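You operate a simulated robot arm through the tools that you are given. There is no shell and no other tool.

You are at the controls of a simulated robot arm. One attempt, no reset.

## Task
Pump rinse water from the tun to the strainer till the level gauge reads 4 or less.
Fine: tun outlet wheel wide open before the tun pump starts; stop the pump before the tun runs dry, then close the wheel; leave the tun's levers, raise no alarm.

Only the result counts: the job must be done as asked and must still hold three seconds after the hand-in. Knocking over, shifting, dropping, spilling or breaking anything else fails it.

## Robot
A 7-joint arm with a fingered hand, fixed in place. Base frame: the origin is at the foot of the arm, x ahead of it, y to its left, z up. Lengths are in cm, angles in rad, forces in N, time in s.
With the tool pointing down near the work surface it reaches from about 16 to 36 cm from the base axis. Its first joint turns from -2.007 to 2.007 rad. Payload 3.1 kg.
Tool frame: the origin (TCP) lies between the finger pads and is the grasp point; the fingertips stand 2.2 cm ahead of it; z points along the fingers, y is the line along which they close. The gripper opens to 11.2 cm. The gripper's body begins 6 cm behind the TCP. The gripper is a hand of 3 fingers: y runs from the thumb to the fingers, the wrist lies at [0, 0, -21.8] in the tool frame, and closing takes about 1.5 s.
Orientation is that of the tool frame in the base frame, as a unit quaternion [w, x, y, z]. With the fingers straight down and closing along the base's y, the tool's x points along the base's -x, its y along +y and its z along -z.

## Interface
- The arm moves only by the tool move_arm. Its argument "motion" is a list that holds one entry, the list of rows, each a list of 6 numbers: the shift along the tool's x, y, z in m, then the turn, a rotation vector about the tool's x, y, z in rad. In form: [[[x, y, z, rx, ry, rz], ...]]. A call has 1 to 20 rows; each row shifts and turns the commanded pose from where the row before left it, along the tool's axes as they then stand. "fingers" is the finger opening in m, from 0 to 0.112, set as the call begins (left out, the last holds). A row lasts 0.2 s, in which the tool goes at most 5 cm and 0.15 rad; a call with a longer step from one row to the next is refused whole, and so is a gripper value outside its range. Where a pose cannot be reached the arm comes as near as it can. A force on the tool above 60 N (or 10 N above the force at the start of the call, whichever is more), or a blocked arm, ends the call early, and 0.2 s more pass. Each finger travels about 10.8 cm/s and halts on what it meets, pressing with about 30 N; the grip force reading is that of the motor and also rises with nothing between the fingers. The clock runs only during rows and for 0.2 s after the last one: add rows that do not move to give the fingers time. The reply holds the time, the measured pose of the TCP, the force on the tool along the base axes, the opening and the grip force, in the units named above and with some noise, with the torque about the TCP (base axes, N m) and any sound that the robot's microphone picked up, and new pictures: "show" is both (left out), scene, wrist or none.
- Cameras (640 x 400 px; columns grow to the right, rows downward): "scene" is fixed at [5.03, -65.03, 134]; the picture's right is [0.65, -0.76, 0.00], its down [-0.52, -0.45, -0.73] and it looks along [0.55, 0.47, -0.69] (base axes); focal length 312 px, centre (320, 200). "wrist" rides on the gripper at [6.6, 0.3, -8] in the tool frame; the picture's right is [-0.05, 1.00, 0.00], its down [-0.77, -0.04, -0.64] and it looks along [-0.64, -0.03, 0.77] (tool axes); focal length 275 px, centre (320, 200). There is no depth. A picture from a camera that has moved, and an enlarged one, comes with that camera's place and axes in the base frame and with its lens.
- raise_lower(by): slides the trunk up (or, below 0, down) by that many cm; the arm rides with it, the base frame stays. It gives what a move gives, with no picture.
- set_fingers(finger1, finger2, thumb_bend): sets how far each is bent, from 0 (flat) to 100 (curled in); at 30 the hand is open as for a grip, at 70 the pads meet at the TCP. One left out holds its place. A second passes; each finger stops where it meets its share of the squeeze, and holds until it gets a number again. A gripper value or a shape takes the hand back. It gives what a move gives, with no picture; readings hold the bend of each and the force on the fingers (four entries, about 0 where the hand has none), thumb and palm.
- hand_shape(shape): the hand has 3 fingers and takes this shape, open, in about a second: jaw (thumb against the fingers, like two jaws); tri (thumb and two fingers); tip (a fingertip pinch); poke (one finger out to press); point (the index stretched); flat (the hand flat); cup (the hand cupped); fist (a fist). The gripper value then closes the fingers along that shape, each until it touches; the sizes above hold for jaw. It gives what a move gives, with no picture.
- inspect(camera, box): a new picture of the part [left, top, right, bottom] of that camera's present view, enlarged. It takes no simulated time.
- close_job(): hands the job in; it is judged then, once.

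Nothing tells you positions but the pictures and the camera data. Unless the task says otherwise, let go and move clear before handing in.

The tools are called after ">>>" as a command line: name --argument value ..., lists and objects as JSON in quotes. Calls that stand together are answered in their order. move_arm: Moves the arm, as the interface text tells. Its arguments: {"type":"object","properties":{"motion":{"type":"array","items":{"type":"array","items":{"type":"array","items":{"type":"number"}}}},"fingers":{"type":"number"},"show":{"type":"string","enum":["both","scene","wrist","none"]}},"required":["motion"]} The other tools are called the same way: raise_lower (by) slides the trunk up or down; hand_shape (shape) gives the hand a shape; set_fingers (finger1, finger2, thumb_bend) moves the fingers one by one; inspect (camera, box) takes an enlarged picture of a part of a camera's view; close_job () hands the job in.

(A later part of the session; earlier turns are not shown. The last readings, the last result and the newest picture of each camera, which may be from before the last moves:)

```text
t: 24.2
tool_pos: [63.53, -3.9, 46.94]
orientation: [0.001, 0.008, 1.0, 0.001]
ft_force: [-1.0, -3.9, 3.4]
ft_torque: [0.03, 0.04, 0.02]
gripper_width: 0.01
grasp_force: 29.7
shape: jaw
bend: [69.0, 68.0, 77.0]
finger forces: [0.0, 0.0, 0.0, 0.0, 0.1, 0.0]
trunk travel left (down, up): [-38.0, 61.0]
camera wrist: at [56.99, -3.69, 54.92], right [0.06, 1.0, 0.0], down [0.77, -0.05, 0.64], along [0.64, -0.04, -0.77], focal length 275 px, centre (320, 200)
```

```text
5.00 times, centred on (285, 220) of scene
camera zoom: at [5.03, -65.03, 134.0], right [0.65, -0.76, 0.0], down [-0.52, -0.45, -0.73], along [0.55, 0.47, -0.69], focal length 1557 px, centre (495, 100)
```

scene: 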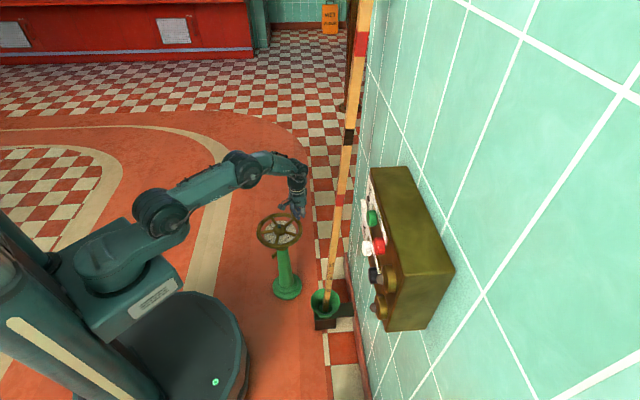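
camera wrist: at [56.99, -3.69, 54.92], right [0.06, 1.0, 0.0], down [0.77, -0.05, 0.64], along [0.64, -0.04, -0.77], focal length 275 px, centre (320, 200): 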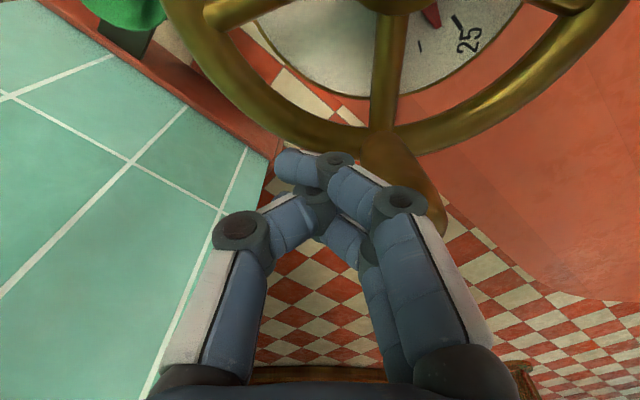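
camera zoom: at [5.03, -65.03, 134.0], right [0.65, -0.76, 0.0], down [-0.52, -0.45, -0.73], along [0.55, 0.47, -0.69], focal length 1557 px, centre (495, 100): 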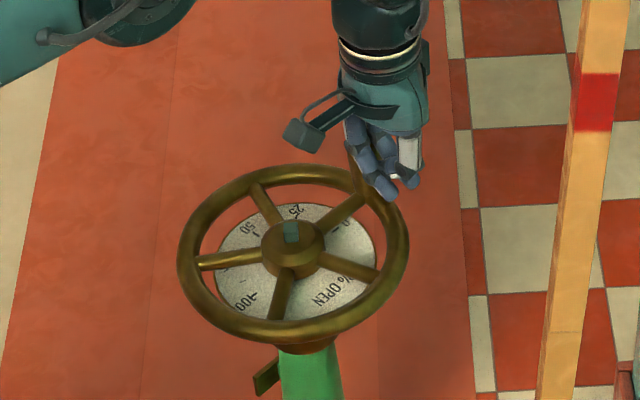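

The wheel turns freely and the pointer follows it. I'll continue the arc.

>>> move_arm --motion '[[[-0.0037, 0.0131, 0, 0, 0, 0], [-0.0015, 0.0146, 0, 0, 0, 0], [0.0009, 0.0146, 0, 0, 0, 0], [0.0035, 0.0142, 0, 0, 0, 0], [0.0059, 0.0133, 0, 0, 0, 0], [0.0082, 0.0122, 0, 0, 0, 0], [0.0102, 0.0105, 0, 0, 0, 0], [0, 0, 0, 0, 0, 0]]]'

>>> inspect --camera "scene" --box '[240, 180, 330, 260]'

```text
t: 26.0
tool_pos: [61.37, 5.4, 46.81]
orientation: [-0.001, 0.008, 1.0, 0.001]
ft_force: [1.7, -2.4, 1.7]
ft_torque: [0.04, 0.11, 0.04]
gripper_width: 0.0
grasp_force: 30.1
shape: jaw
bend: [70.0, 68.0, 77.0]
finger forces: [0.0, 0.0, 0.0, 0.0, 0.0, 0.0]
trunk travel left (down, up): [-38.0, 61.0]
camera wrist: at [54.76, 5.54, 54.86], right [0.06, 1.0, 0.0], down [0.77, -0.05, 0.64], along [0.63, -0.04, -0.77], focal length 275 px, centre (320, 200)
```

scene: 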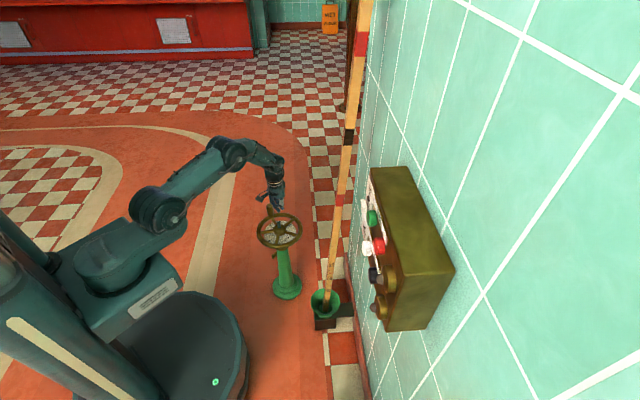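
wrist: 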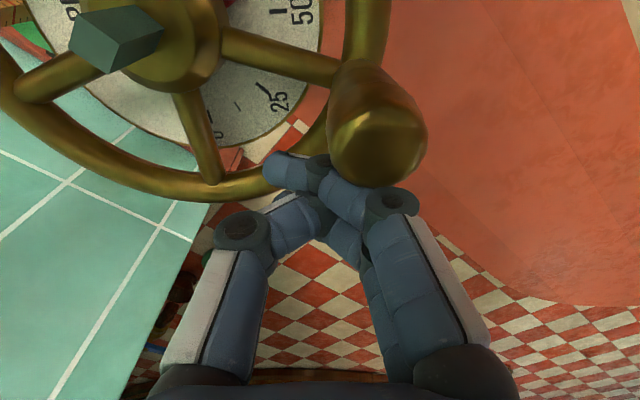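

```text
5.00 times, centred on (285, 220) of scene
camera zoom: at [5.03, -65.03, 134.0], right [0.65, -0.76, 0.0], down [-0.52, -0.45, -0.73], along [0.55, 0.47, -0.69], focal length 1557 px, centre (495, 100)
```

zoom: 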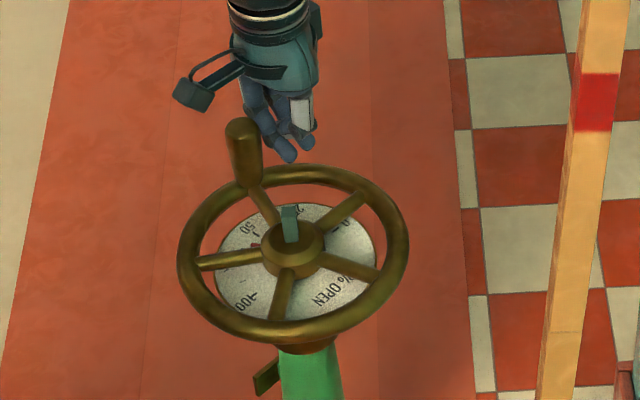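

The pointer is past 50%. Continue, watching the rising stem.

>>> move_arm --motion '[[[0.0123, 0.0085, 0, 0, 0, 0], [0.0131, 0.0065, 0, 0, 0, 0], [0.0141, 0.0041, 0, 0, 0, 0], [0.0146, 0.0015, 0, 0, 0, 0], [0.0146, -0.0009, 0, 0, 0, 0], [0, 0, 0, 0, 0, 0]]]'

>>> inspect --camera "scene" --box '[240, 180, 330, 260]'

```text
t: 27.4
tool_pos: [54.46, 7.39, 46.93]
orientation: [-0.001, 0.009, 1.0, 0.001]
ft_force: [7.6, -5.9, 1.6]
ft_torque: [-0.06, -0.03, 0.15]
gripper_width: 0.0
grasp_force: 29.7
shape: jaw
bend: [71.0, 68.0, 77.0]
finger forces: [9.6, 0.0, 0.0, 0.1, 0.1, 0.1]
trunk travel left (down, up): [-38.0, 61.0]
camera wrist: at [47.84, 7.66, 54.87], right [0.06, 1.0, 0.0], down [0.77, -0.05, 0.64], along [0.63, -0.04, -0.77], focal length 275 px, centre (320, 200)
```

scene: 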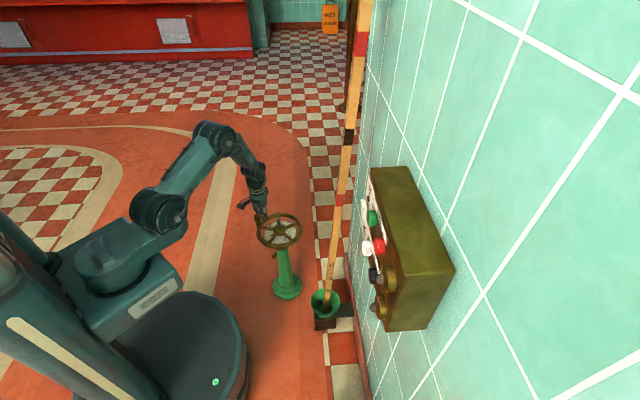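
wrist: 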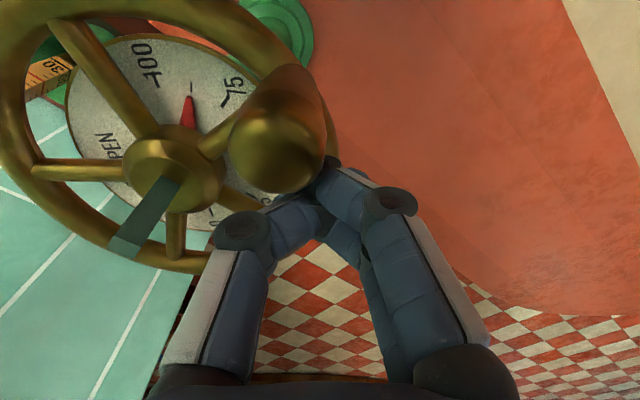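

```text
5.00 times, centred on (285, 220) of scene
camera zoom: at [5.03, -65.03, 134.0], right [0.65, -0.76, 0.0], down [-0.52, -0.45, -0.73], along [0.55, 0.47, -0.69], focal length 1557 px, centre (495, 100)
```

zoom: 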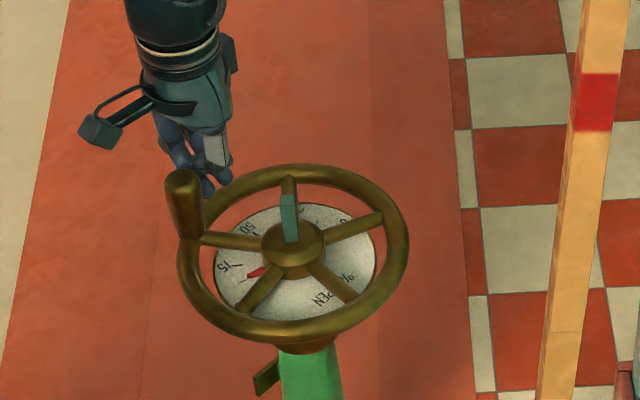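

The pointer reads about 87%. A bit further to reach 100.

>>> move_arm --motion '[[[0.0068, -0.0013, 0, 0, 0, 0], [0.0068, -0.0016, 0, 0, 0, 0], [0.0067, -0.0028, 0, 0, 0, 0], [0.0066, -0.003, 0, 0, 0, 0], [0, 0, 0, 0, 0, 0]]]'

>>> inspect --camera "scene" --box '[240, 180, 330, 260]'

```text
t: 28.6
tool_pos: [51.74, 6.74, 47.01]
orientation: [-0.001, 0.008, 1.0, 0.0]
ft_force: [2.4, 2.2, -0.1]
ft_torque: [0.04, -0.05, 0.02]
gripper_width: 0.0
grasp_force: 30.0
shape: jaw
bend: [70.0, 68.0, 77.0]
finger forces: [5.7, 0.0, 0.0, 0.0, 0.0, 0.0]
trunk travel left (down, up): [-38.0, 61.0]
camera wrist: at [45.2, 6.91, 54.99], right [0.06, 1.0, 0.0], down [0.77, -0.05, 0.64], along [0.63, -0.04, -0.77], focal length 275 px, centre (320, 200)
```

scene: 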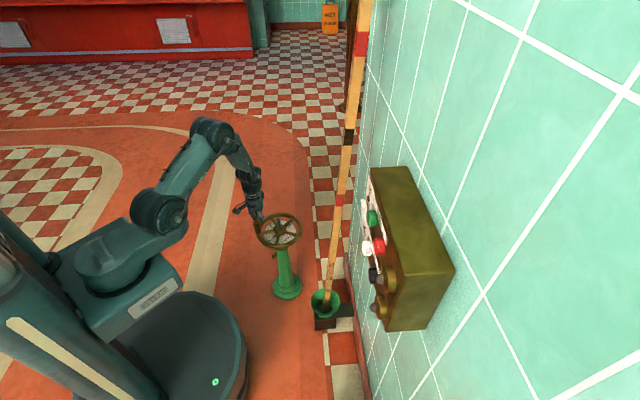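
wrist: 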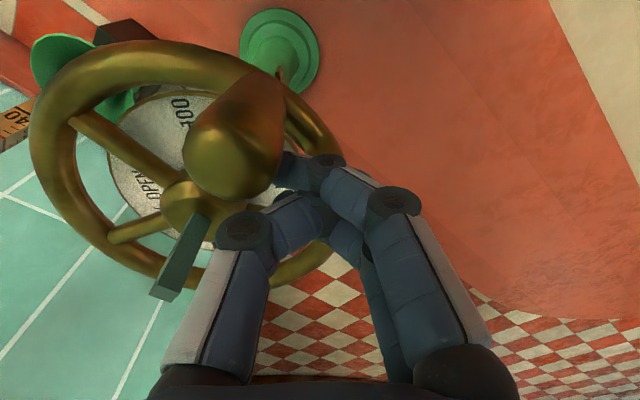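

```text
5.00 times, centred on (285, 220) of scene
camera zoom: at [5.03, -65.03, 134.0], right [0.65, -0.76, 0.0], down [-0.52, -0.45, -0.73], along [0.55, 0.47, -0.69], focal length 1557 px, centre (495, 100)
```

zoom: 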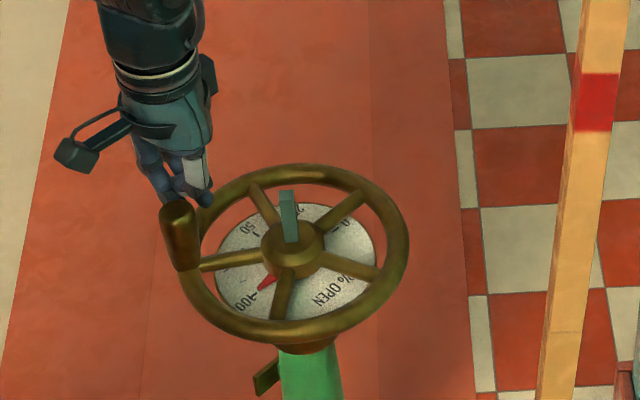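

The pointer is just short of 100. I'll push a little more until the stop.

>>> move_arm --motion '[[[0.004, -0.0025, 0, 0, 0, 0], [0.004, -0.0028, 0, 0, 0, 0], [0, 0, 0, 0, 0, 0]]]' --show "wrist"

>>> inspect --camera "scene" --box '[262, 210, 302, 250]'

```text
t: 29.4
tool_pos: [51.16, 6.23, 46.94]
orientation: [0.004, 0.006, 1.0, 0.001]
ft_force: [23.9, 16.5, 7.4]
ft_torque: [0.2, -0.3, 0.04]
gripper_width: 0.0
grasp_force: 29.5
shape: jaw
bend: [68.0, 68.0, 77.0]
finger forces: [28.3, 0.1, 0.1, 0.0, 0.0, 0.0]
trunk travel left (down, up): [-38.0, 61.0]
camera wrist: at [44.66, 6.5, 54.91], right [0.06, 1.0, 0.0], down [0.77, -0.05, 0.64], along [0.64, -0.04, -0.77], focal length 275 px, centre (320, 200)
```

wrist: 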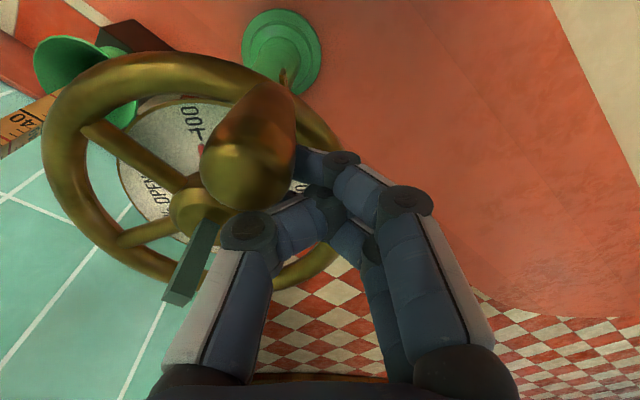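

```text
10.00 times, centred on (282, 230) of scene
camera zoom: at [5.03, -65.03, 134.0], right [0.65, -0.76, 0.0], down [-0.52, -0.45, -0.73], along [0.55, 0.47, -0.69], focal length 3115 px, centre (700, -100)
```

zoom: 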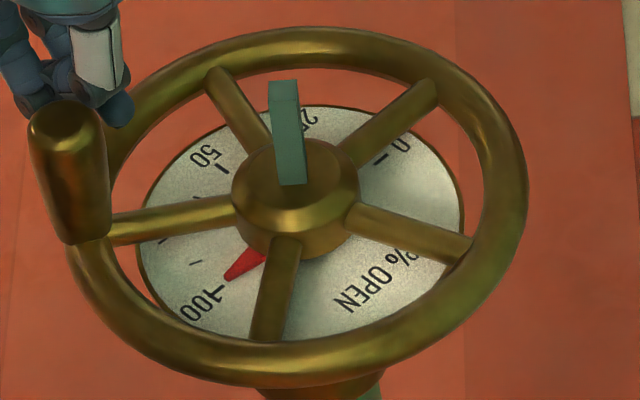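

The force jump means the end stop is reached and the pointer lines up with 100. I'll back off the handle, rise, and confirm the dial.

>>> move_arm --motion '[[[-0.008, 0.006, 0, 0, 0, 0], [-0.01, 0.01, 0, 0, 0, 0], [0, 0.01, -0.02, 0, 0, 0], [0, 0, -0.045, 0, 0, 0], [0.03, 0, -0.045, 0, 0, 0], [0.04, 0, -0.045, 0, 0, 0], [0.04, 0, -0.02, 0, 0, 0], [0, 0, 0, 0, 0, 0]]]'

>>> inspect --camera "scene" --box '[262, 210, 302, 250]'

>>> inspect --camera "scene" --box '[305, 240, 355, 320]'

```text
refused: row 5 steps farther than a row can; nothing moved
```

```text
10.00 times, centred on (282, 230) of scene
camera zoom: at [5.03, -65.03, 134.0], right [0.65, -0.76, 0.0], down [-0.52, -0.45, -0.73], along [0.55, 0.47, -0.69], focal length 3115 px, centre (700, -100)
```

zoom: 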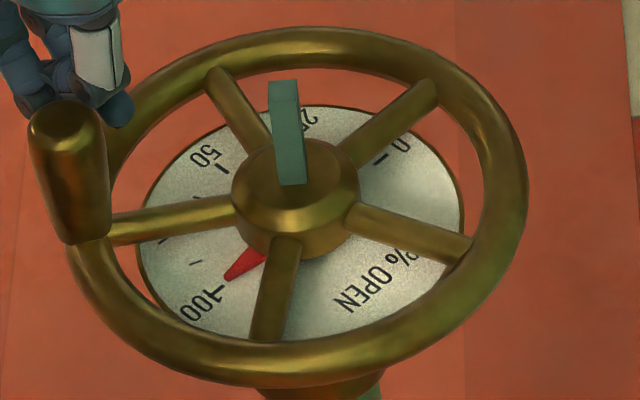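

```text
5.00 times, centred on (330, 280) of scene
camera zoom: at [5.03, -65.03, 134.0], right [0.65, -0.76, 0.0], down [-0.52, -0.45, -0.73], along [0.55, 0.47, -0.69], focal length 1557 px, centre (270, -200)
```

zoom: 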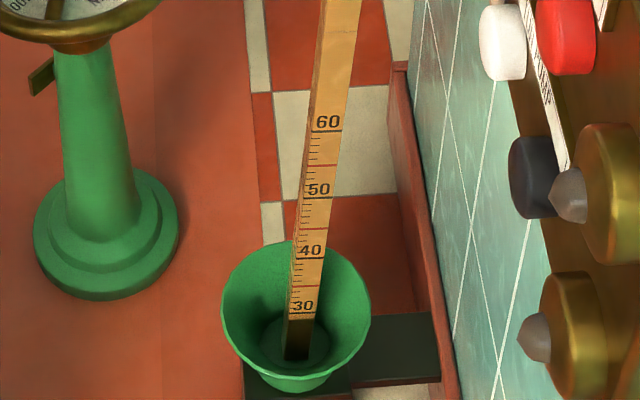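

I'll repeat the retreat with shorter steps.

>>> move_arm --motion '[[[-0.008, 0.006, 0, 0, 0, 0], [-0.01, 0.01, 0, 0, 0, 0], [0, 0.01, -0.02, 0, 0, 0], [0, 0, -0.045, 0, 0, 0], [0.02, 0, -0.04, 0, 0, 0], [0.03, 0, -0.035, 0, 0, 0], [0.04, 0, -0.02, 0, 0, 0], [0.04, 0, 0, 0, 0, 0], [0, 0, 0, 0, 0, 0]]]'

>>> inspect --camera "scene" --box '[262, 210, 302, 250]'

>>> inspect --camera "wrist" --box '[100, 0, 340, 180]'

```text
t: 31.4
tool_pos: [40.11, 8.92, 63.03]
orientation: [0.0, 0.008, 1.0, -0.001]
ft_force: [0.4, 0.2, -0.2]
ft_torque: [-0.04, 0.02, 0.02]
gripper_width: 0.02
grasp_force: 29.7
shape: jaw
bend: [70.0, 69.0, 77.0]
finger forces: [0.0, 0.0, 0.0, 0.1, 0.0, 0.1]
trunk travel left (down, up): [-38.0, 61.0]
camera wrist: at [33.46, 9.1, 71.03], right [0.06, 1.0, 0.0], down [0.77, -0.05, 0.64], along [0.63, -0.04, -0.77], focal length 275 px, centre (320, 200)
```

scene: 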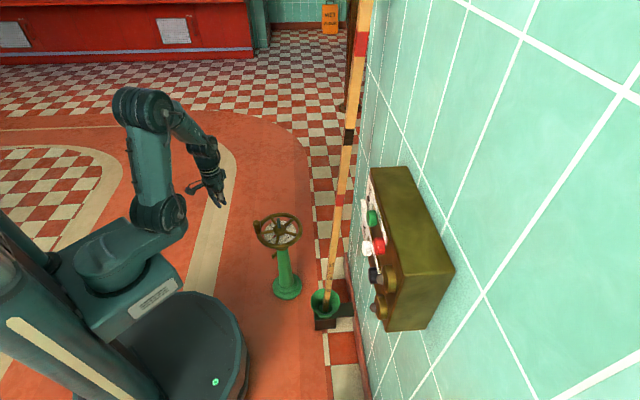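
wrist: 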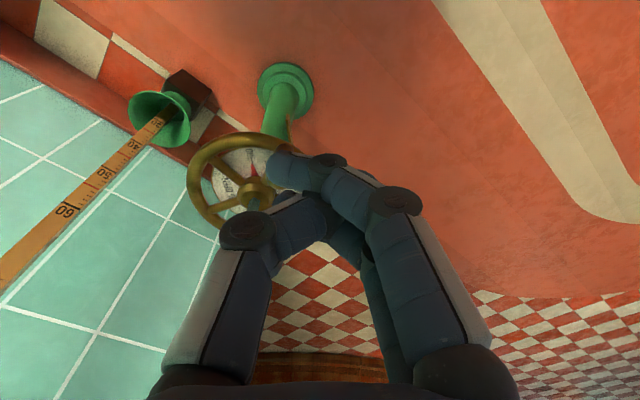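

```text
10.00 times, centred on (282, 230) of scene
camera zoom: at [5.03, -65.03, 134.0], right [0.65, -0.76, 0.0], down [-0.52, -0.45, -0.73], along [0.55, 0.47, -0.69], focal length 3115 px, centre (700, -100)
```

zoom: 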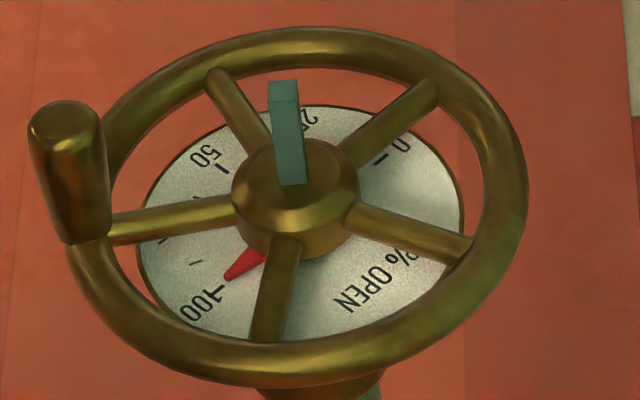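

```text
2.22 times, centred on (220, 90) of wrist
camera zoom: at [33.46, 9.1, 71.03], right [0.06, 1.0, 0.0], down [0.77, -0.05, 0.64], along [0.63, -0.04, -0.77], focal length 612 px, centre (542, 444)
```

zoom: 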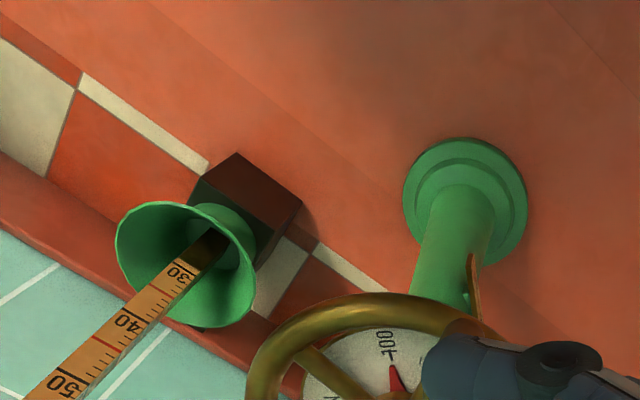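

The valve is fully open at 100%. Next I'll raise the trunk and swing the hand toward the panel for the TUN PUMP buttons, with the closed fingertips as the presser.

>>> raise_lower --by 20

>>> move_arm --motion '[[[-0.0097, -0.044, 0, 0, 0, 0.11], [-0.0097, -0.044, 0, 0, 0, 0.11], [-0.0097, -0.044, 0, 0, 0, 0.11], [-0.0097, -0.044, 0, 0, 0, 0.11], [-0.0097, -0.044, 0, 0, 0, 0.11], [-0.0097, -0.044, 0, 0, 0, 0.11], [-0.0097, -0.044, 0, 0, 0, 0.11], [0, -0.045, 0, 0, 0, 0], [0, -0.045, 0, 0, 0, 0], [0, -0.045, 0, 0, 0, 0], [-0.0125, 0, 0, 0, -0.15, 0], [-0.0124, 0, 0.0019, 0, -0.15, 0], [-0.0119, 0, 0.0037, 0, -0.15, 0], [-0.0113, 0, 0.0054, 0, -0.15, 0], [-0.0103, 0, 0.0071, 0, -0.15, 0], [0, 0, 0, 0, 0, 0]]]'

```text
t: 33.5
tool_pos: [40.1, 8.85, 82.99]
orientation: [-0.001, 0.007, 1.0, 0.0]
ft_force: [-1.0, 0.2, -0.2]
ft_torque: [0.0, 0.01, 0.0]
gripper_width: 0.0
grasp_force: 30.0
shape: jaw
bend: [70.0, 69.0, 77.0]
finger forces: [0.0, 0.0, 0.1, 0.0, 0.0, 0.0]
trunk travel left (down, up): [-58.0, 41.0]
```

```text
t: 36.9
tool_pos: [30.99, -35.64, 82.94]
orientation: [0.339, 0.356, 0.859, -0.14]
ft_force: [-0.1, 0.7, 0.0]
ft_torque: [0.0, 0.0, 0.01]
gripper_width: 0.0
grasp_force: 29.7
shape: jaw
bend: [70.0, 69.0, 77.0]
finger forces: [0.0, 0.0, 0.0, 0.0, 0.1, 0.0]
trunk travel left (down, up): [-58.0, 41.0]
camera wrist: at [24.02, -28.31, 84.27], right [0.73, 0.68, 0.03], down [0.07, -0.12, 0.99], along [0.68, -0.72, -0.13], focal length 275 px, centre (320, 200)
```

scene: 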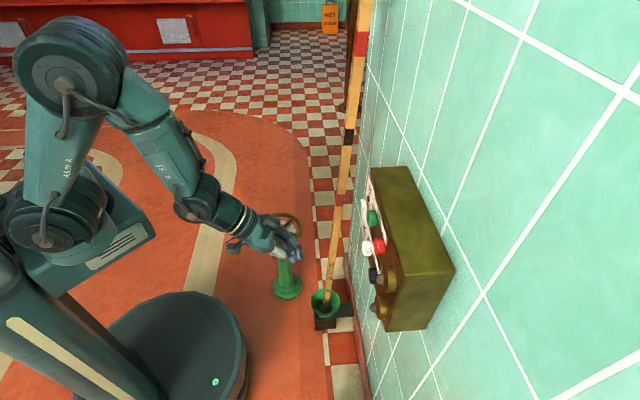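
wrist: 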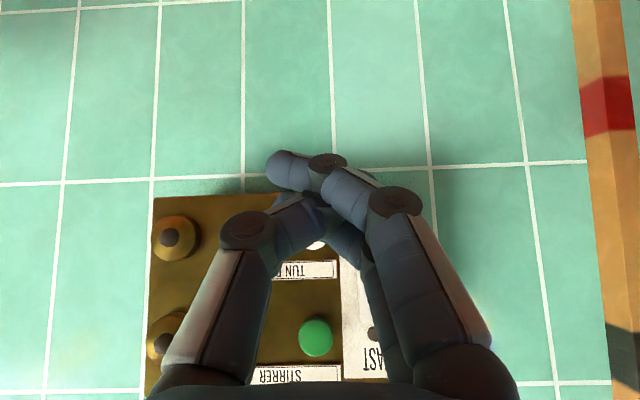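

The white TUN PUMP button is at about (40.5, -47.0, 84.1) and the black one at about (36.1, -51.4, 84.0). I'll even out the fingers, then finish levelling the hand at the white button with a standoff.

>>> set_fingers --finger1 69 --finger2 69 --thumb_bend 69

>>> move_arm --motion '[[[-0.0091, -0.003, 0.0085, 0, -0.15, 0], [-0.0078, -0.003, 0.0098, 0, -0.15, 0], [-0.0062, -0.002, 0.0108, 0, -0.15, 0], [-0.0045, -0.002, 0.0117, 0, -0.15, 0], [-0.0027, 0, 0.012, 0, -0.15, 0], [0, 0, 0, 0, -0.07, 0], [0, 0, 0, 0, 0, 0]]]'

>>> inspect --camera "scene" --box '[270, 180, 450, 330]'

```text
t: 37.9
tool_pos: [31.06, -35.67, 82.97]
orientation: [0.338, 0.356, 0.86, -0.139]
ft_force: [-0.6, -0.7, 0.6]
ft_torque: [0.04, 0.03, 0.01]
gripper_width: 0.01
grasp_force: 0.2
shape: fingers
bend: [72.0, 72.0, 75.0]
finger forces: [0.0, 0.1, 0.0, 0.0, 0.0, 0.1]
trunk travel left (down, up): [-58.0, 41.0]
```

```text
t: 39.5
tool_pos: [34.59, -40.84, 83.08]
orientation: [0.653, 0.272, 0.653, -0.27]
ft_force: [0.1, 0.3, 0.4]
ft_torque: [0.02, 0.0, 0.06]
gripper_width: 0.0
grasp_force: 0.2
shape: fingers
bend: [72.0, 72.0, 75.0]
finger forces: [0.1, 0.0, 0.0, 0.0, 0.1, 0.1]
trunk travel left (down, up): [-58.0, 41.0]
camera wrist: at [29.13, -34.93, 76.36], right [0.71, 0.71, 0.05], down [-0.47, 0.42, 0.77], along [0.52, -0.57, 0.63], focal length 275 px, centre (320, 200)
```

scene: 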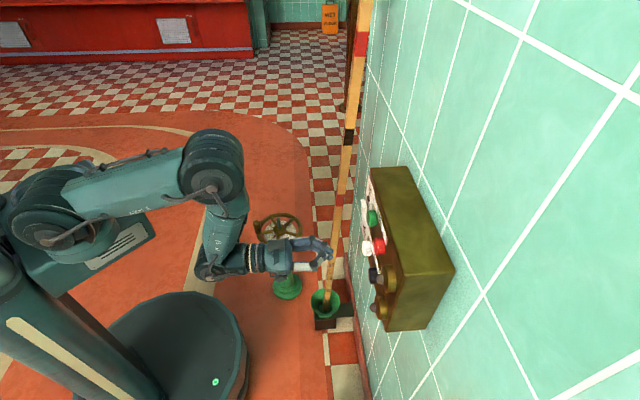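
wrist: 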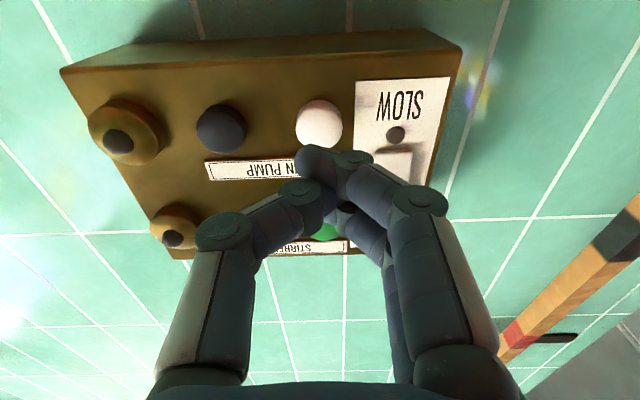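

```text
2.67 times, centred on (360, 255) of scene
camera zoom: at [5.03, -65.03, 134.0], right [0.65, -0.76, 0.0], down [-0.52, -0.45, -0.73], along [0.55, 0.47, -0.69], focal length 831 px, centre (213, 53)
```

zoom: 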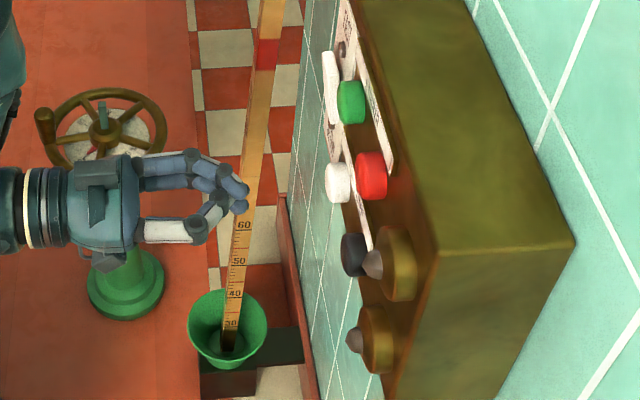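

The hand is level in front of the white button with the gauge still visible in the scene view. I'll raise 1 cm and close in to just short of contact.

>>> move_arm --motion '[[[-0.01, 0.003, 0, 0, 0, 0], [0, 0, 0.025, 0, 0, 0], [0, 0, 0.02, 0, 0, 0], [0, 0, 0, 0, 0, 0]]]'

>>> inspect --camera "scene" --box '[320, 200, 420, 290]'

>>> inspect --camera "wrist" --box '[200, 60, 420, 220]'

```text
t: 40.5
tool_pos: [37.67, -43.68, 83.92]
orientation: [0.653, 0.271, 0.654, -0.27]
ft_force: [0.4, 0.8, -0.6]
ft_torque: [0.03, 0.0, 0.02]
gripper_width: 0.0
grasp_force: 0.1
shape: fingers
bend: [72.0, 72.0, 75.0]
finger forces: [0.0, 0.0, 0.0, 0.0, 0.1, 0.0]
trunk travel left (down, up): [-58.0, 41.0]
camera wrist: at [32.34, -37.97, 77.3], right [0.71, 0.71, 0.05], down [-0.47, 0.42, 0.77], along [0.53, -0.57, 0.63], focal length 275 px, centre (320, 200)
```

scene: 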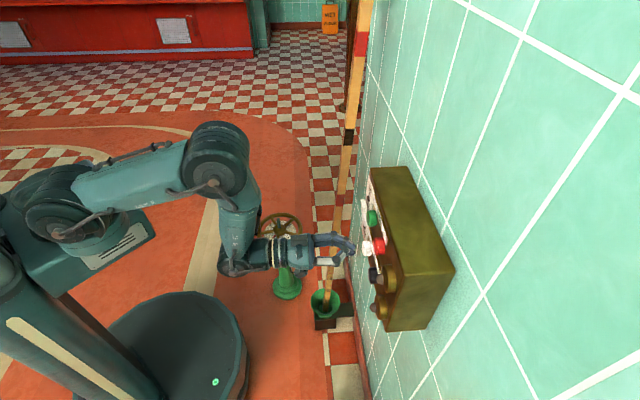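
wrist: 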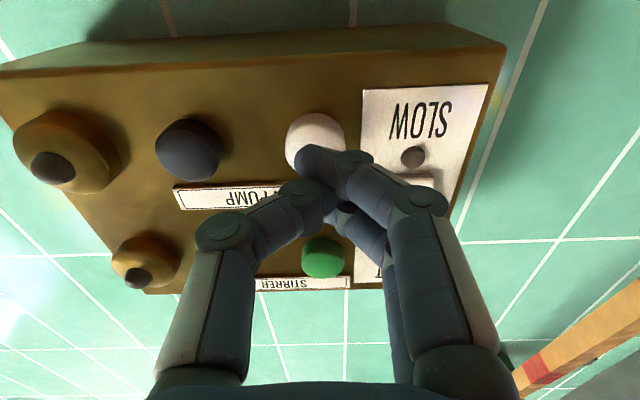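

```text
4.44 times, centred on (370, 245) of scene
camera zoom: at [5.03, -65.03, 134.0], right [0.65, -0.76, 0.0], down [-0.52, -0.45, -0.73], along [0.55, 0.47, -0.69], focal length 1384 px, centre (98, 0)
```

zoom: 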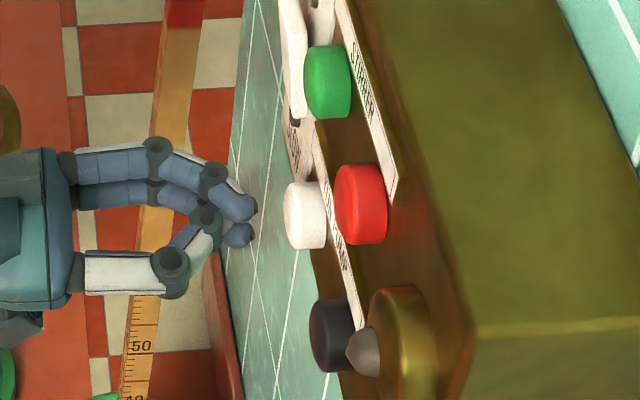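

```text
2.50 times, centred on (310, 140) of wrist
camera zoom: at [32.34, -37.97, 77.3], right [0.71, 0.71, 0.05], down [-0.47, 0.42, 0.77], along [0.53, -0.57, 0.63], focal length 688 px, centre (345, 350)
```

zoom: 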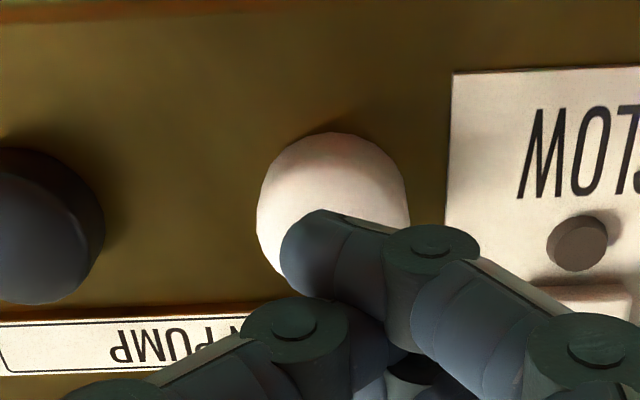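

Fingertips are about 1.5 to 2 cm from the white button and lined up with it. I'll advance slowly to press.

>>> move_arm --motion '[[[0, 0, 0.01, 0, 0, 0], [0, 0, 0.005, 0, 0, 0], [0, 0, 0.003, 0, 0, 0]]]' --show "wrist"

>>> inspect --camera "scene" --box '[320, 200, 420, 290]'

```text
t: 41.3
tool_pos: [39.28, -45.06, 83.92]
orientation: [0.653, 0.271, 0.654, -0.27]
ft_force: [-1.0, 1.3, -0.3]
ft_torque: [-0.02, 0.01, -0.03]
gripper_width: 0.01
grasp_force: 0.1
shape: fingers
bend: [72.0, 72.0, 75.0]
finger forces: [0.0, 0.0, 0.1, 0.0, 0.0, 0.0]
trunk travel left (down, up): [-58.0, 41.0]
camera wrist: at [33.72, -39.24, 77.27], right [0.71, 0.71, 0.05], down [-0.47, 0.42, 0.77], along [0.53, -0.57, 0.63], focal length 275 px, centre (320, 200)
```

wrist: 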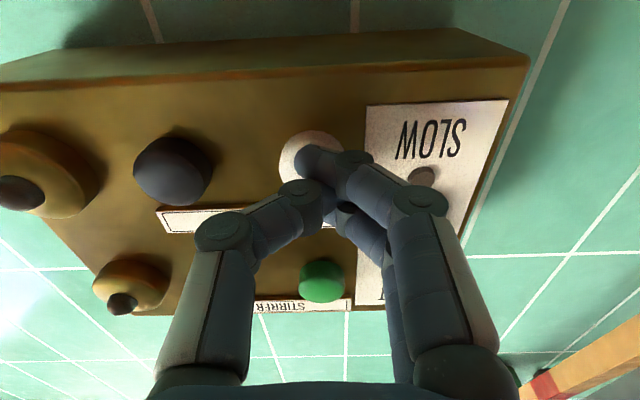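

```text
4.44 times, centred on (370, 245) of scene
camera zoom: at [5.03, -65.03, 134.0], right [0.65, -0.76, 0.0], down [-0.52, -0.45, -0.73], along [0.55, 0.47, -0.69], focal length 1384 px, centre (98, 0)
```

zoom: 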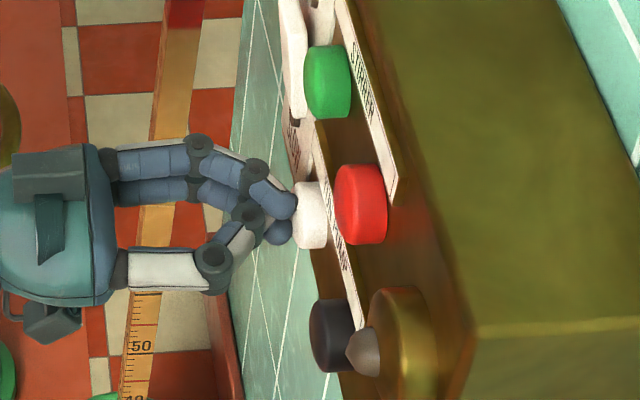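

Contact is nearly made. I'll press a few millimetres more.

>>> move_arm --motion '[[[0, 0, 0.003, 0, 0, 0], [0, 0, 0.003, 0, 0, 0]]]' --show "none"

>>> inspect --camera "scene" --box '[300, 200, 420, 320]'

```text
t: 41.9
tool_pos: [39.6, -45.46, 84.03]
orientation: [0.652, 0.271, 0.654, -0.27]
ft_force: [-8.4, 12.7, -3.1]
ft_torque: [0.06, 0.07, -0.04]
gripper_width: 0.0
grasp_force: 13.1
shape: fingers
bend: [73.0, 73.0, 75.0]
finger forces: [14.1, 12.8, 0.0, 0.0, 0.0, 0.0]
trunk travel left (down, up): [-58.0, 41.0]
heard: click
```

```text
3.33 times, centred on (360, 260) of scene
camera zoom: at [5.03, -65.03, 134.0], right [0.65, -0.76, 0.0], down [-0.52, -0.45, -0.73], along [0.55, 0.47, -0.69], focal length 1038 px, centre (187, 0)
```

zoom: 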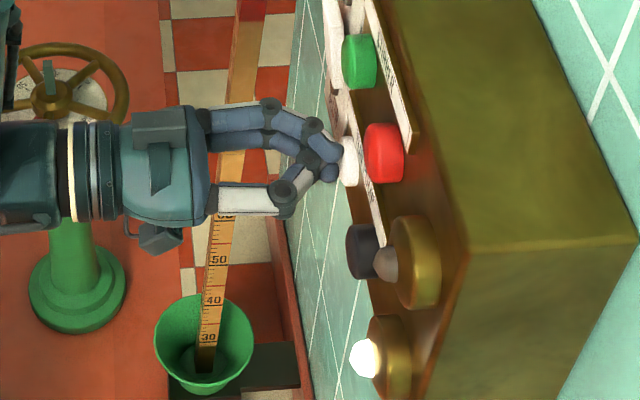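

A click sounded and the lower lamp lit, so the pump is running. I'll back off, move in front of the black button, and watch the gauge.

>>> move_arm --motion '[[[0, 0, -0.025, 0, 0, 0], [0, -0.032, 0, 0, 0, 0], [0, -0.031, 0, 0, 0, 0]]]' --show "scene"

>>> inspect --camera "scene" --box '[300, 240, 360, 320]'

>>> inspect --camera "scene" --box '[320, 200, 420, 320]'

```text
t: 42.7
tool_pos: [33.63, -47.98, 83.96]
orientation: [0.653, 0.271, 0.654, -0.27]
ft_force: [0.2, 0.1, -0.7]
ft_torque: [0.02, 0.01, 0.04]
gripper_width: 0.01
grasp_force: 0.1
shape: fingers
bend: [72.0, 72.0, 75.0]
finger forces: [0.0, 0.1, 0.0, 0.0, 0.0, 0.0]
trunk travel left (down, up): [-58.0, 41.0]
```

scene: 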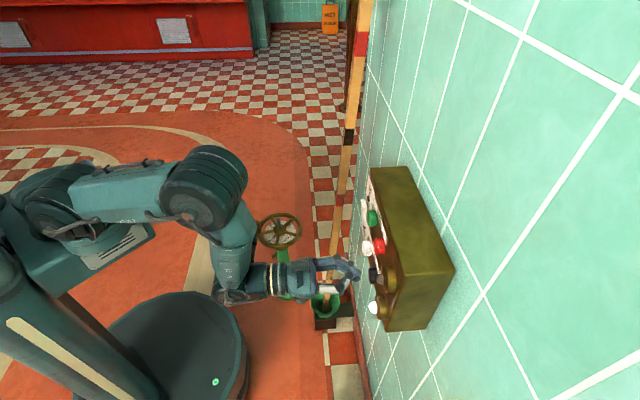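

```text
5.00 times, centred on (330, 280) of scene
camera zoom: at [5.03, -65.03, 134.0], right [0.65, -0.76, 0.0], down [-0.52, -0.45, -0.73], along [0.55, 0.47, -0.69], focal length 1557 px, centre (270, -200)
```

zoom: 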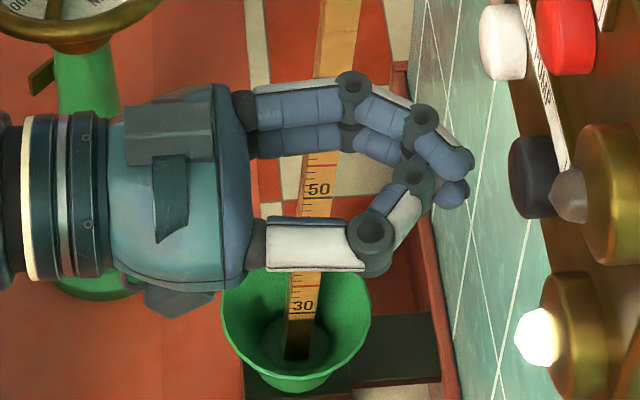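

```text
3.33 times, centred on (370, 260) of scene
camera zoom: at [5.03, -65.03, 134.0], right [0.65, -0.76, 0.0], down [-0.52, -0.45, -0.73], along [0.55, 0.47, -0.69], focal length 1038 px, centre (153, 0)
```

zoom: 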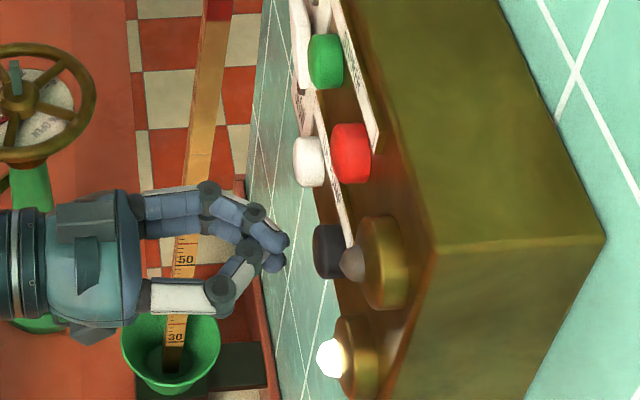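

The hand is poised by the black button. I'll wait a second and compare the gauge.

>>> move_arm --motion '[[[0, -0.002, 0, 0, 0, 0], [0, 0, 0, 0, 0, 0], [0, 0, 0, 0, 0, 0], [0, 0, 0, 0, 0, 0], [0, 0, 0, 0, 0, 0]]]' --show "wrist"

>>> inspect --camera "scene" --box '[300, 240, 360, 320]'

```text
t: 43.9
tool_pos: [33.38, -48.14, 83.98]
orientation: [0.653, 0.271, 0.654, -0.269]
ft_force: [1.6, -0.3, 0.1]
ft_torque: [-0.02, -0.01, -0.01]
gripper_width: 0.0
grasp_force: 0.1
shape: fingers
bend: [72.0, 72.0, 75.0]
finger forces: [0.0, 0.1, 0.0, 0.1, 0.0, 0.1]
trunk travel left (down, up): [-58.0, 41.0]
camera wrist: at [27.95, -42.39, 77.32], right [0.71, 0.71, 0.05], down [-0.47, 0.42, 0.77], along [0.53, -0.57, 0.63], focal length 275 px, centre (320, 200)
```

wrist: 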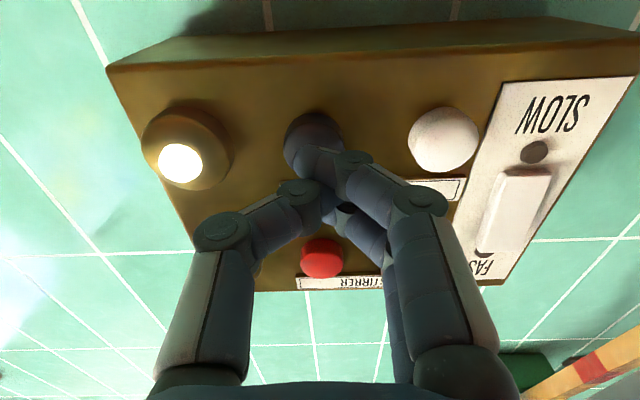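

```text
5.00 times, centred on (330, 280) of scene
camera zoom: at [5.03, -65.03, 134.0], right [0.65, -0.76, 0.0], down [-0.52, -0.45, -0.73], along [0.55, 0.47, -0.69], focal length 1557 px, centre (270, -200)
```

zoom: 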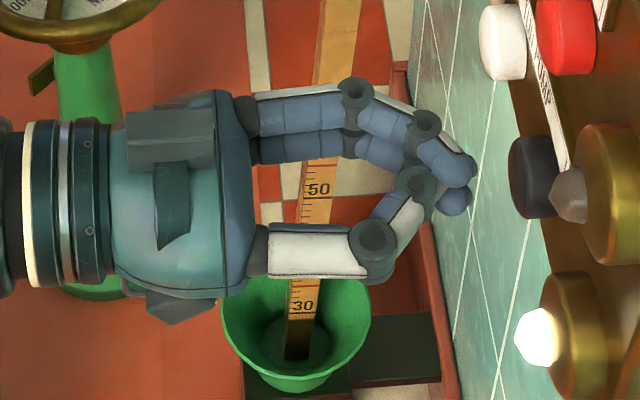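

>>> inspect --camera "scene" --box '[314, 290, 346, 320]'

>>> move_arm --motion '[[[0, 0, 0, 0, 0, 0], [0, 0, 0, 0, 0, 0], [0, 0, 0, 0, 0, 0], [0, 0, 0, 0, 0, 0], [0, 0, 0, 0, 0, 0], [0, 0, 0, 0, 0, 0], [0, 0, 0, 0, 0, 0], [0, 0, 0, 0, 0, 0], [0, 0, 0, 0, 0, 0]]]' --show "none"

>>> inspect --camera "scene" --box '[314, 290, 346, 320]'

>>> inspect --camera "scene" --box '[300, 240, 360, 320]'

```text
13.33 times, centred on (330, 305) of scene
camera zoom: at [5.03, -65.03, 134.0], right [0.65, -0.76, 0.0], down [-0.52, -0.45, -0.73], along [0.55, 0.47, -0.69], focal length 4153 px, centre (187, -1200)
```

zoom: 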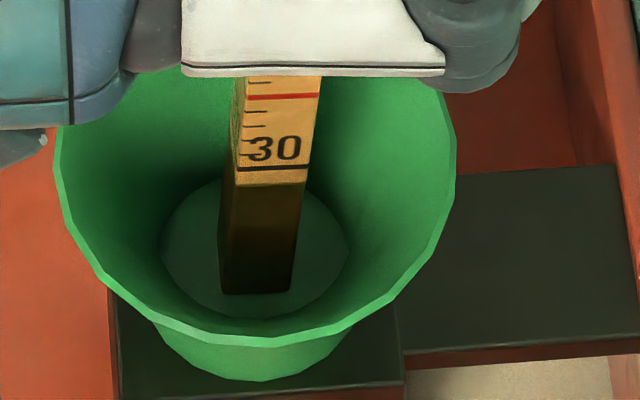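

```text
t: 45.9
tool_pos: [33.41, -48.18, 83.96]
orientation: [0.653, 0.271, 0.653, -0.271]
ft_force: [0.0, -0.5, 0.3]
ft_torque: [-0.02, 0.02, -0.01]
gripper_width: 0.0
grasp_force: 0.0
shape: fingers
bend: [72.0, 72.0, 75.0]
finger forces: [0.0, 0.0, 0.0, 0.1, 0.0, 0.0]
trunk travel left (down, up): [-58.0, 41.0]
```

```text
13.33 times, centred on (330, 305) of scene
camera zoom: at [5.03, -65.03, 134.0], right [0.65, -0.76, 0.0], down [-0.52, -0.45, -0.73], along [0.55, 0.47, -0.69], focal length 4153 px, centre (187, -1200)
```

zoom: 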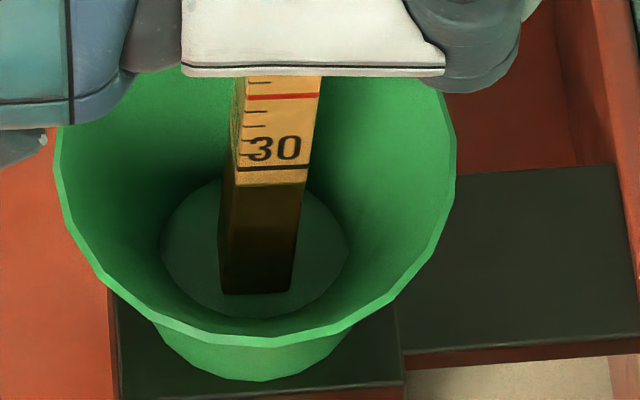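

```text
5.00 times, centred on (330, 280) of scene
camera zoom: at [5.03, -65.03, 134.0], right [0.65, -0.76, 0.0], down [-0.52, -0.45, -0.73], along [0.55, 0.47, -0.69], focal length 1557 px, centre (270, -200)
```

zoom: 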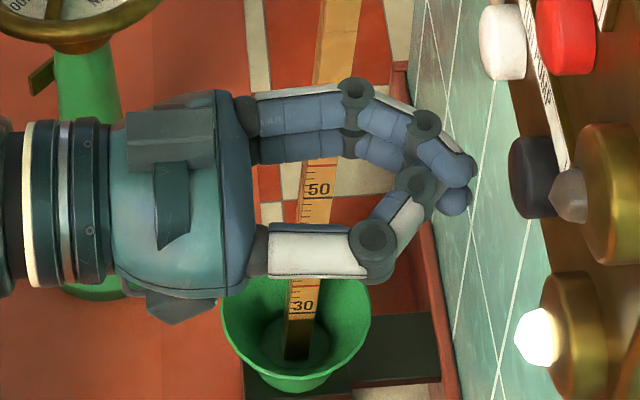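

The pole hasn't moved at all in 4 s, so it is only a dip rod in a stand and not the tun's gauge. I'll stop the pump now so nothing runs dry, then find the real gauge.

>>> move_arm --motion '[[[0, 0, 0.013, 0, 0, 0], [0, 0, 0.005, 0, 0, 0], [0, 0, 0.003, 0, 0, 0], [0, 0, 0.003, 0, 0, 0]]]' --show "none"

>>> inspect --camera "scene" --box '[320, 200, 420, 320]'

```text
t: 46.9
tool_pos: [35.01, -49.62, 83.94]
orientation: [0.653, 0.272, 0.653, -0.271]
ft_force: [-6.0, 9.0, -0.5]
ft_torque: [0.01, 0.02, -0.05]
gripper_width: 0.02
grasp_force: 0.0
shape: fingers
bend: [73.0, 73.0, 75.0]
finger forces: [0.1, 0.0, 0.0, 0.0, 0.0, 0.1]
trunk travel left (down, up): [-58.0, 41.0]
heard: click
```

```text
3.33 times, centred on (370, 260) of scene
camera zoom: at [5.03, -65.03, 134.0], right [0.65, -0.76, 0.0], down [-0.52, -0.45, -0.73], along [0.55, 0.47, -0.69], focal length 1038 px, centre (153, 0)
```

zoom: 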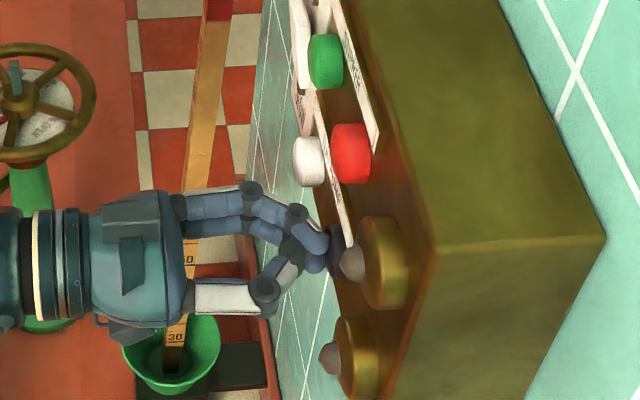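

The pump is stopped (click heard, lamp off). I'll retract and swing left to look for the level gauge on the tun.

>>> move_arm --motion '[[[0, 0, -0.035, 0, 0, 0], [0, 0, -0.035, 0, 0, 0], [0, 0, -0.035, 0, 0, 0], [0, 0, -0.035, 0, 0, 0], [0, 0, 0, 0, 0.15, 0], [0, 0, 0, 0, 0.15, 0], [0, 0, 0, 0, 0.15, 0], [0, 0, 0, 0, 0.15, 0], [0, 0, 0, 0, 0.15, 0], [0, 0, 0, 0, 0.07, 0], [0, 0, 0, 0, 0, 0]]]' --show "wrist"

>>> move_arm --motion '[[[-0.0075, 0.046, 0.007, -0.068, 0, -0.073], [-0.0075, 0.046, 0.007, -0.068, 0, -0.073], [-0.0075, 0.046, 0.007, -0.068, 0, -0.073], [-0.0075, 0.046, 0.007, -0.068, 0, -0.073], [-0.0075, 0.046, 0.007, -0.068, 0, -0.073], [-0.0075, 0.046, 0.007, -0.068, 0, -0.073], [-0.0075, 0.046, 0.007, -0.068, 0, -0.073], [-0.0075, 0.046, 0.007, -0.068, 0, -0.073], [-0.0075, 0.046, 0.007, -0.068, 0, -0.073], [-0.0075, 0.046, 0.007, -0.068, 0, -0.073], [0, 0, 0, 0, 0, 0]]]'

```text
t: 49.3
tool_pos: [26.09, -41.36, 84.27]
orientation: [0.338, 0.357, 0.86, -0.14]
ft_force: [-0.1, -0.2, -0.1]
ft_torque: [0.0, 0.01, 0.02]
gripper_width: 0.0
grasp_force: 0.1
shape: fingers
bend: [72.0, 72.0, 75.0]
finger forces: [0.0, 0.1, 0.0, 0.0, 0.0, 0.0]
out of reach, approached as far as the arm can: row 4, 7
trunk travel left (down, up): [-58.0, 41.0]
camera wrist: at [18.99, -33.97, 85.61], right [0.73, 0.68, 0.03], down [0.07, -0.12, 0.99], along [0.68, -0.72, -0.13], focal length 275 px, centre (320, 200)
```

wrist: 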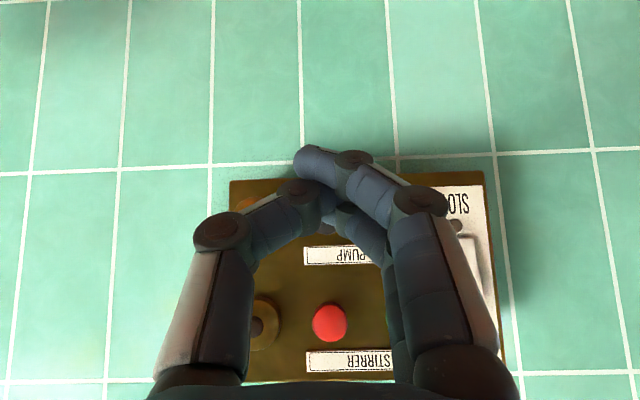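

```text
t: 51.7
tool_pos: [49.95, -2.91, 84.5]
orientation: [0.364, -0.099, 0.925, 0.04]
ft_force: [0.3, 0.3, 0.3]
ft_torque: [0.01, 0.0, -0.03]
gripper_width: 0.01
grasp_force: 0.0
shape: fingers
bend: [72.0, 72.0, 75.0]
finger forces: [0.1, 0.1, 0.1, 0.0, 0.0, 0.1]
trunk travel left (down, up): [-58.0, 41.0]
camera wrist: at [39.85, -4.9, 85.81], right [-0.18, 0.98, 0.03], down [0.13, -0.01, 0.99], along [0.97, 0.18, -0.13], focal length 275 px, centre (320, 200)
```

scene: 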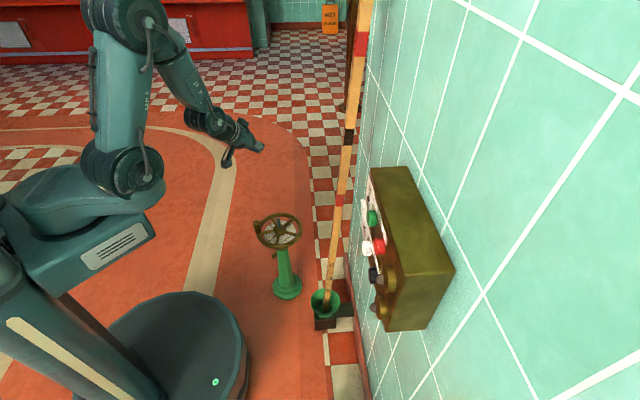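
wrist: 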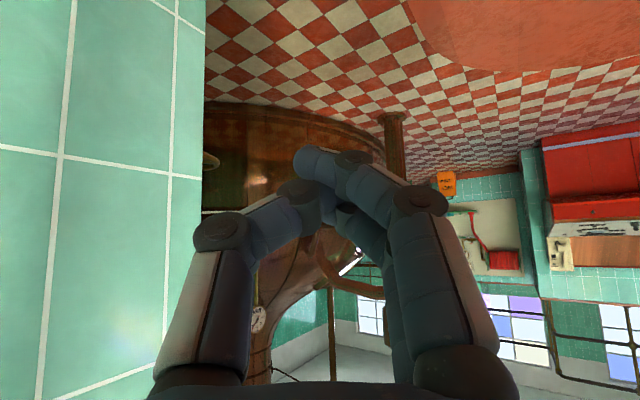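

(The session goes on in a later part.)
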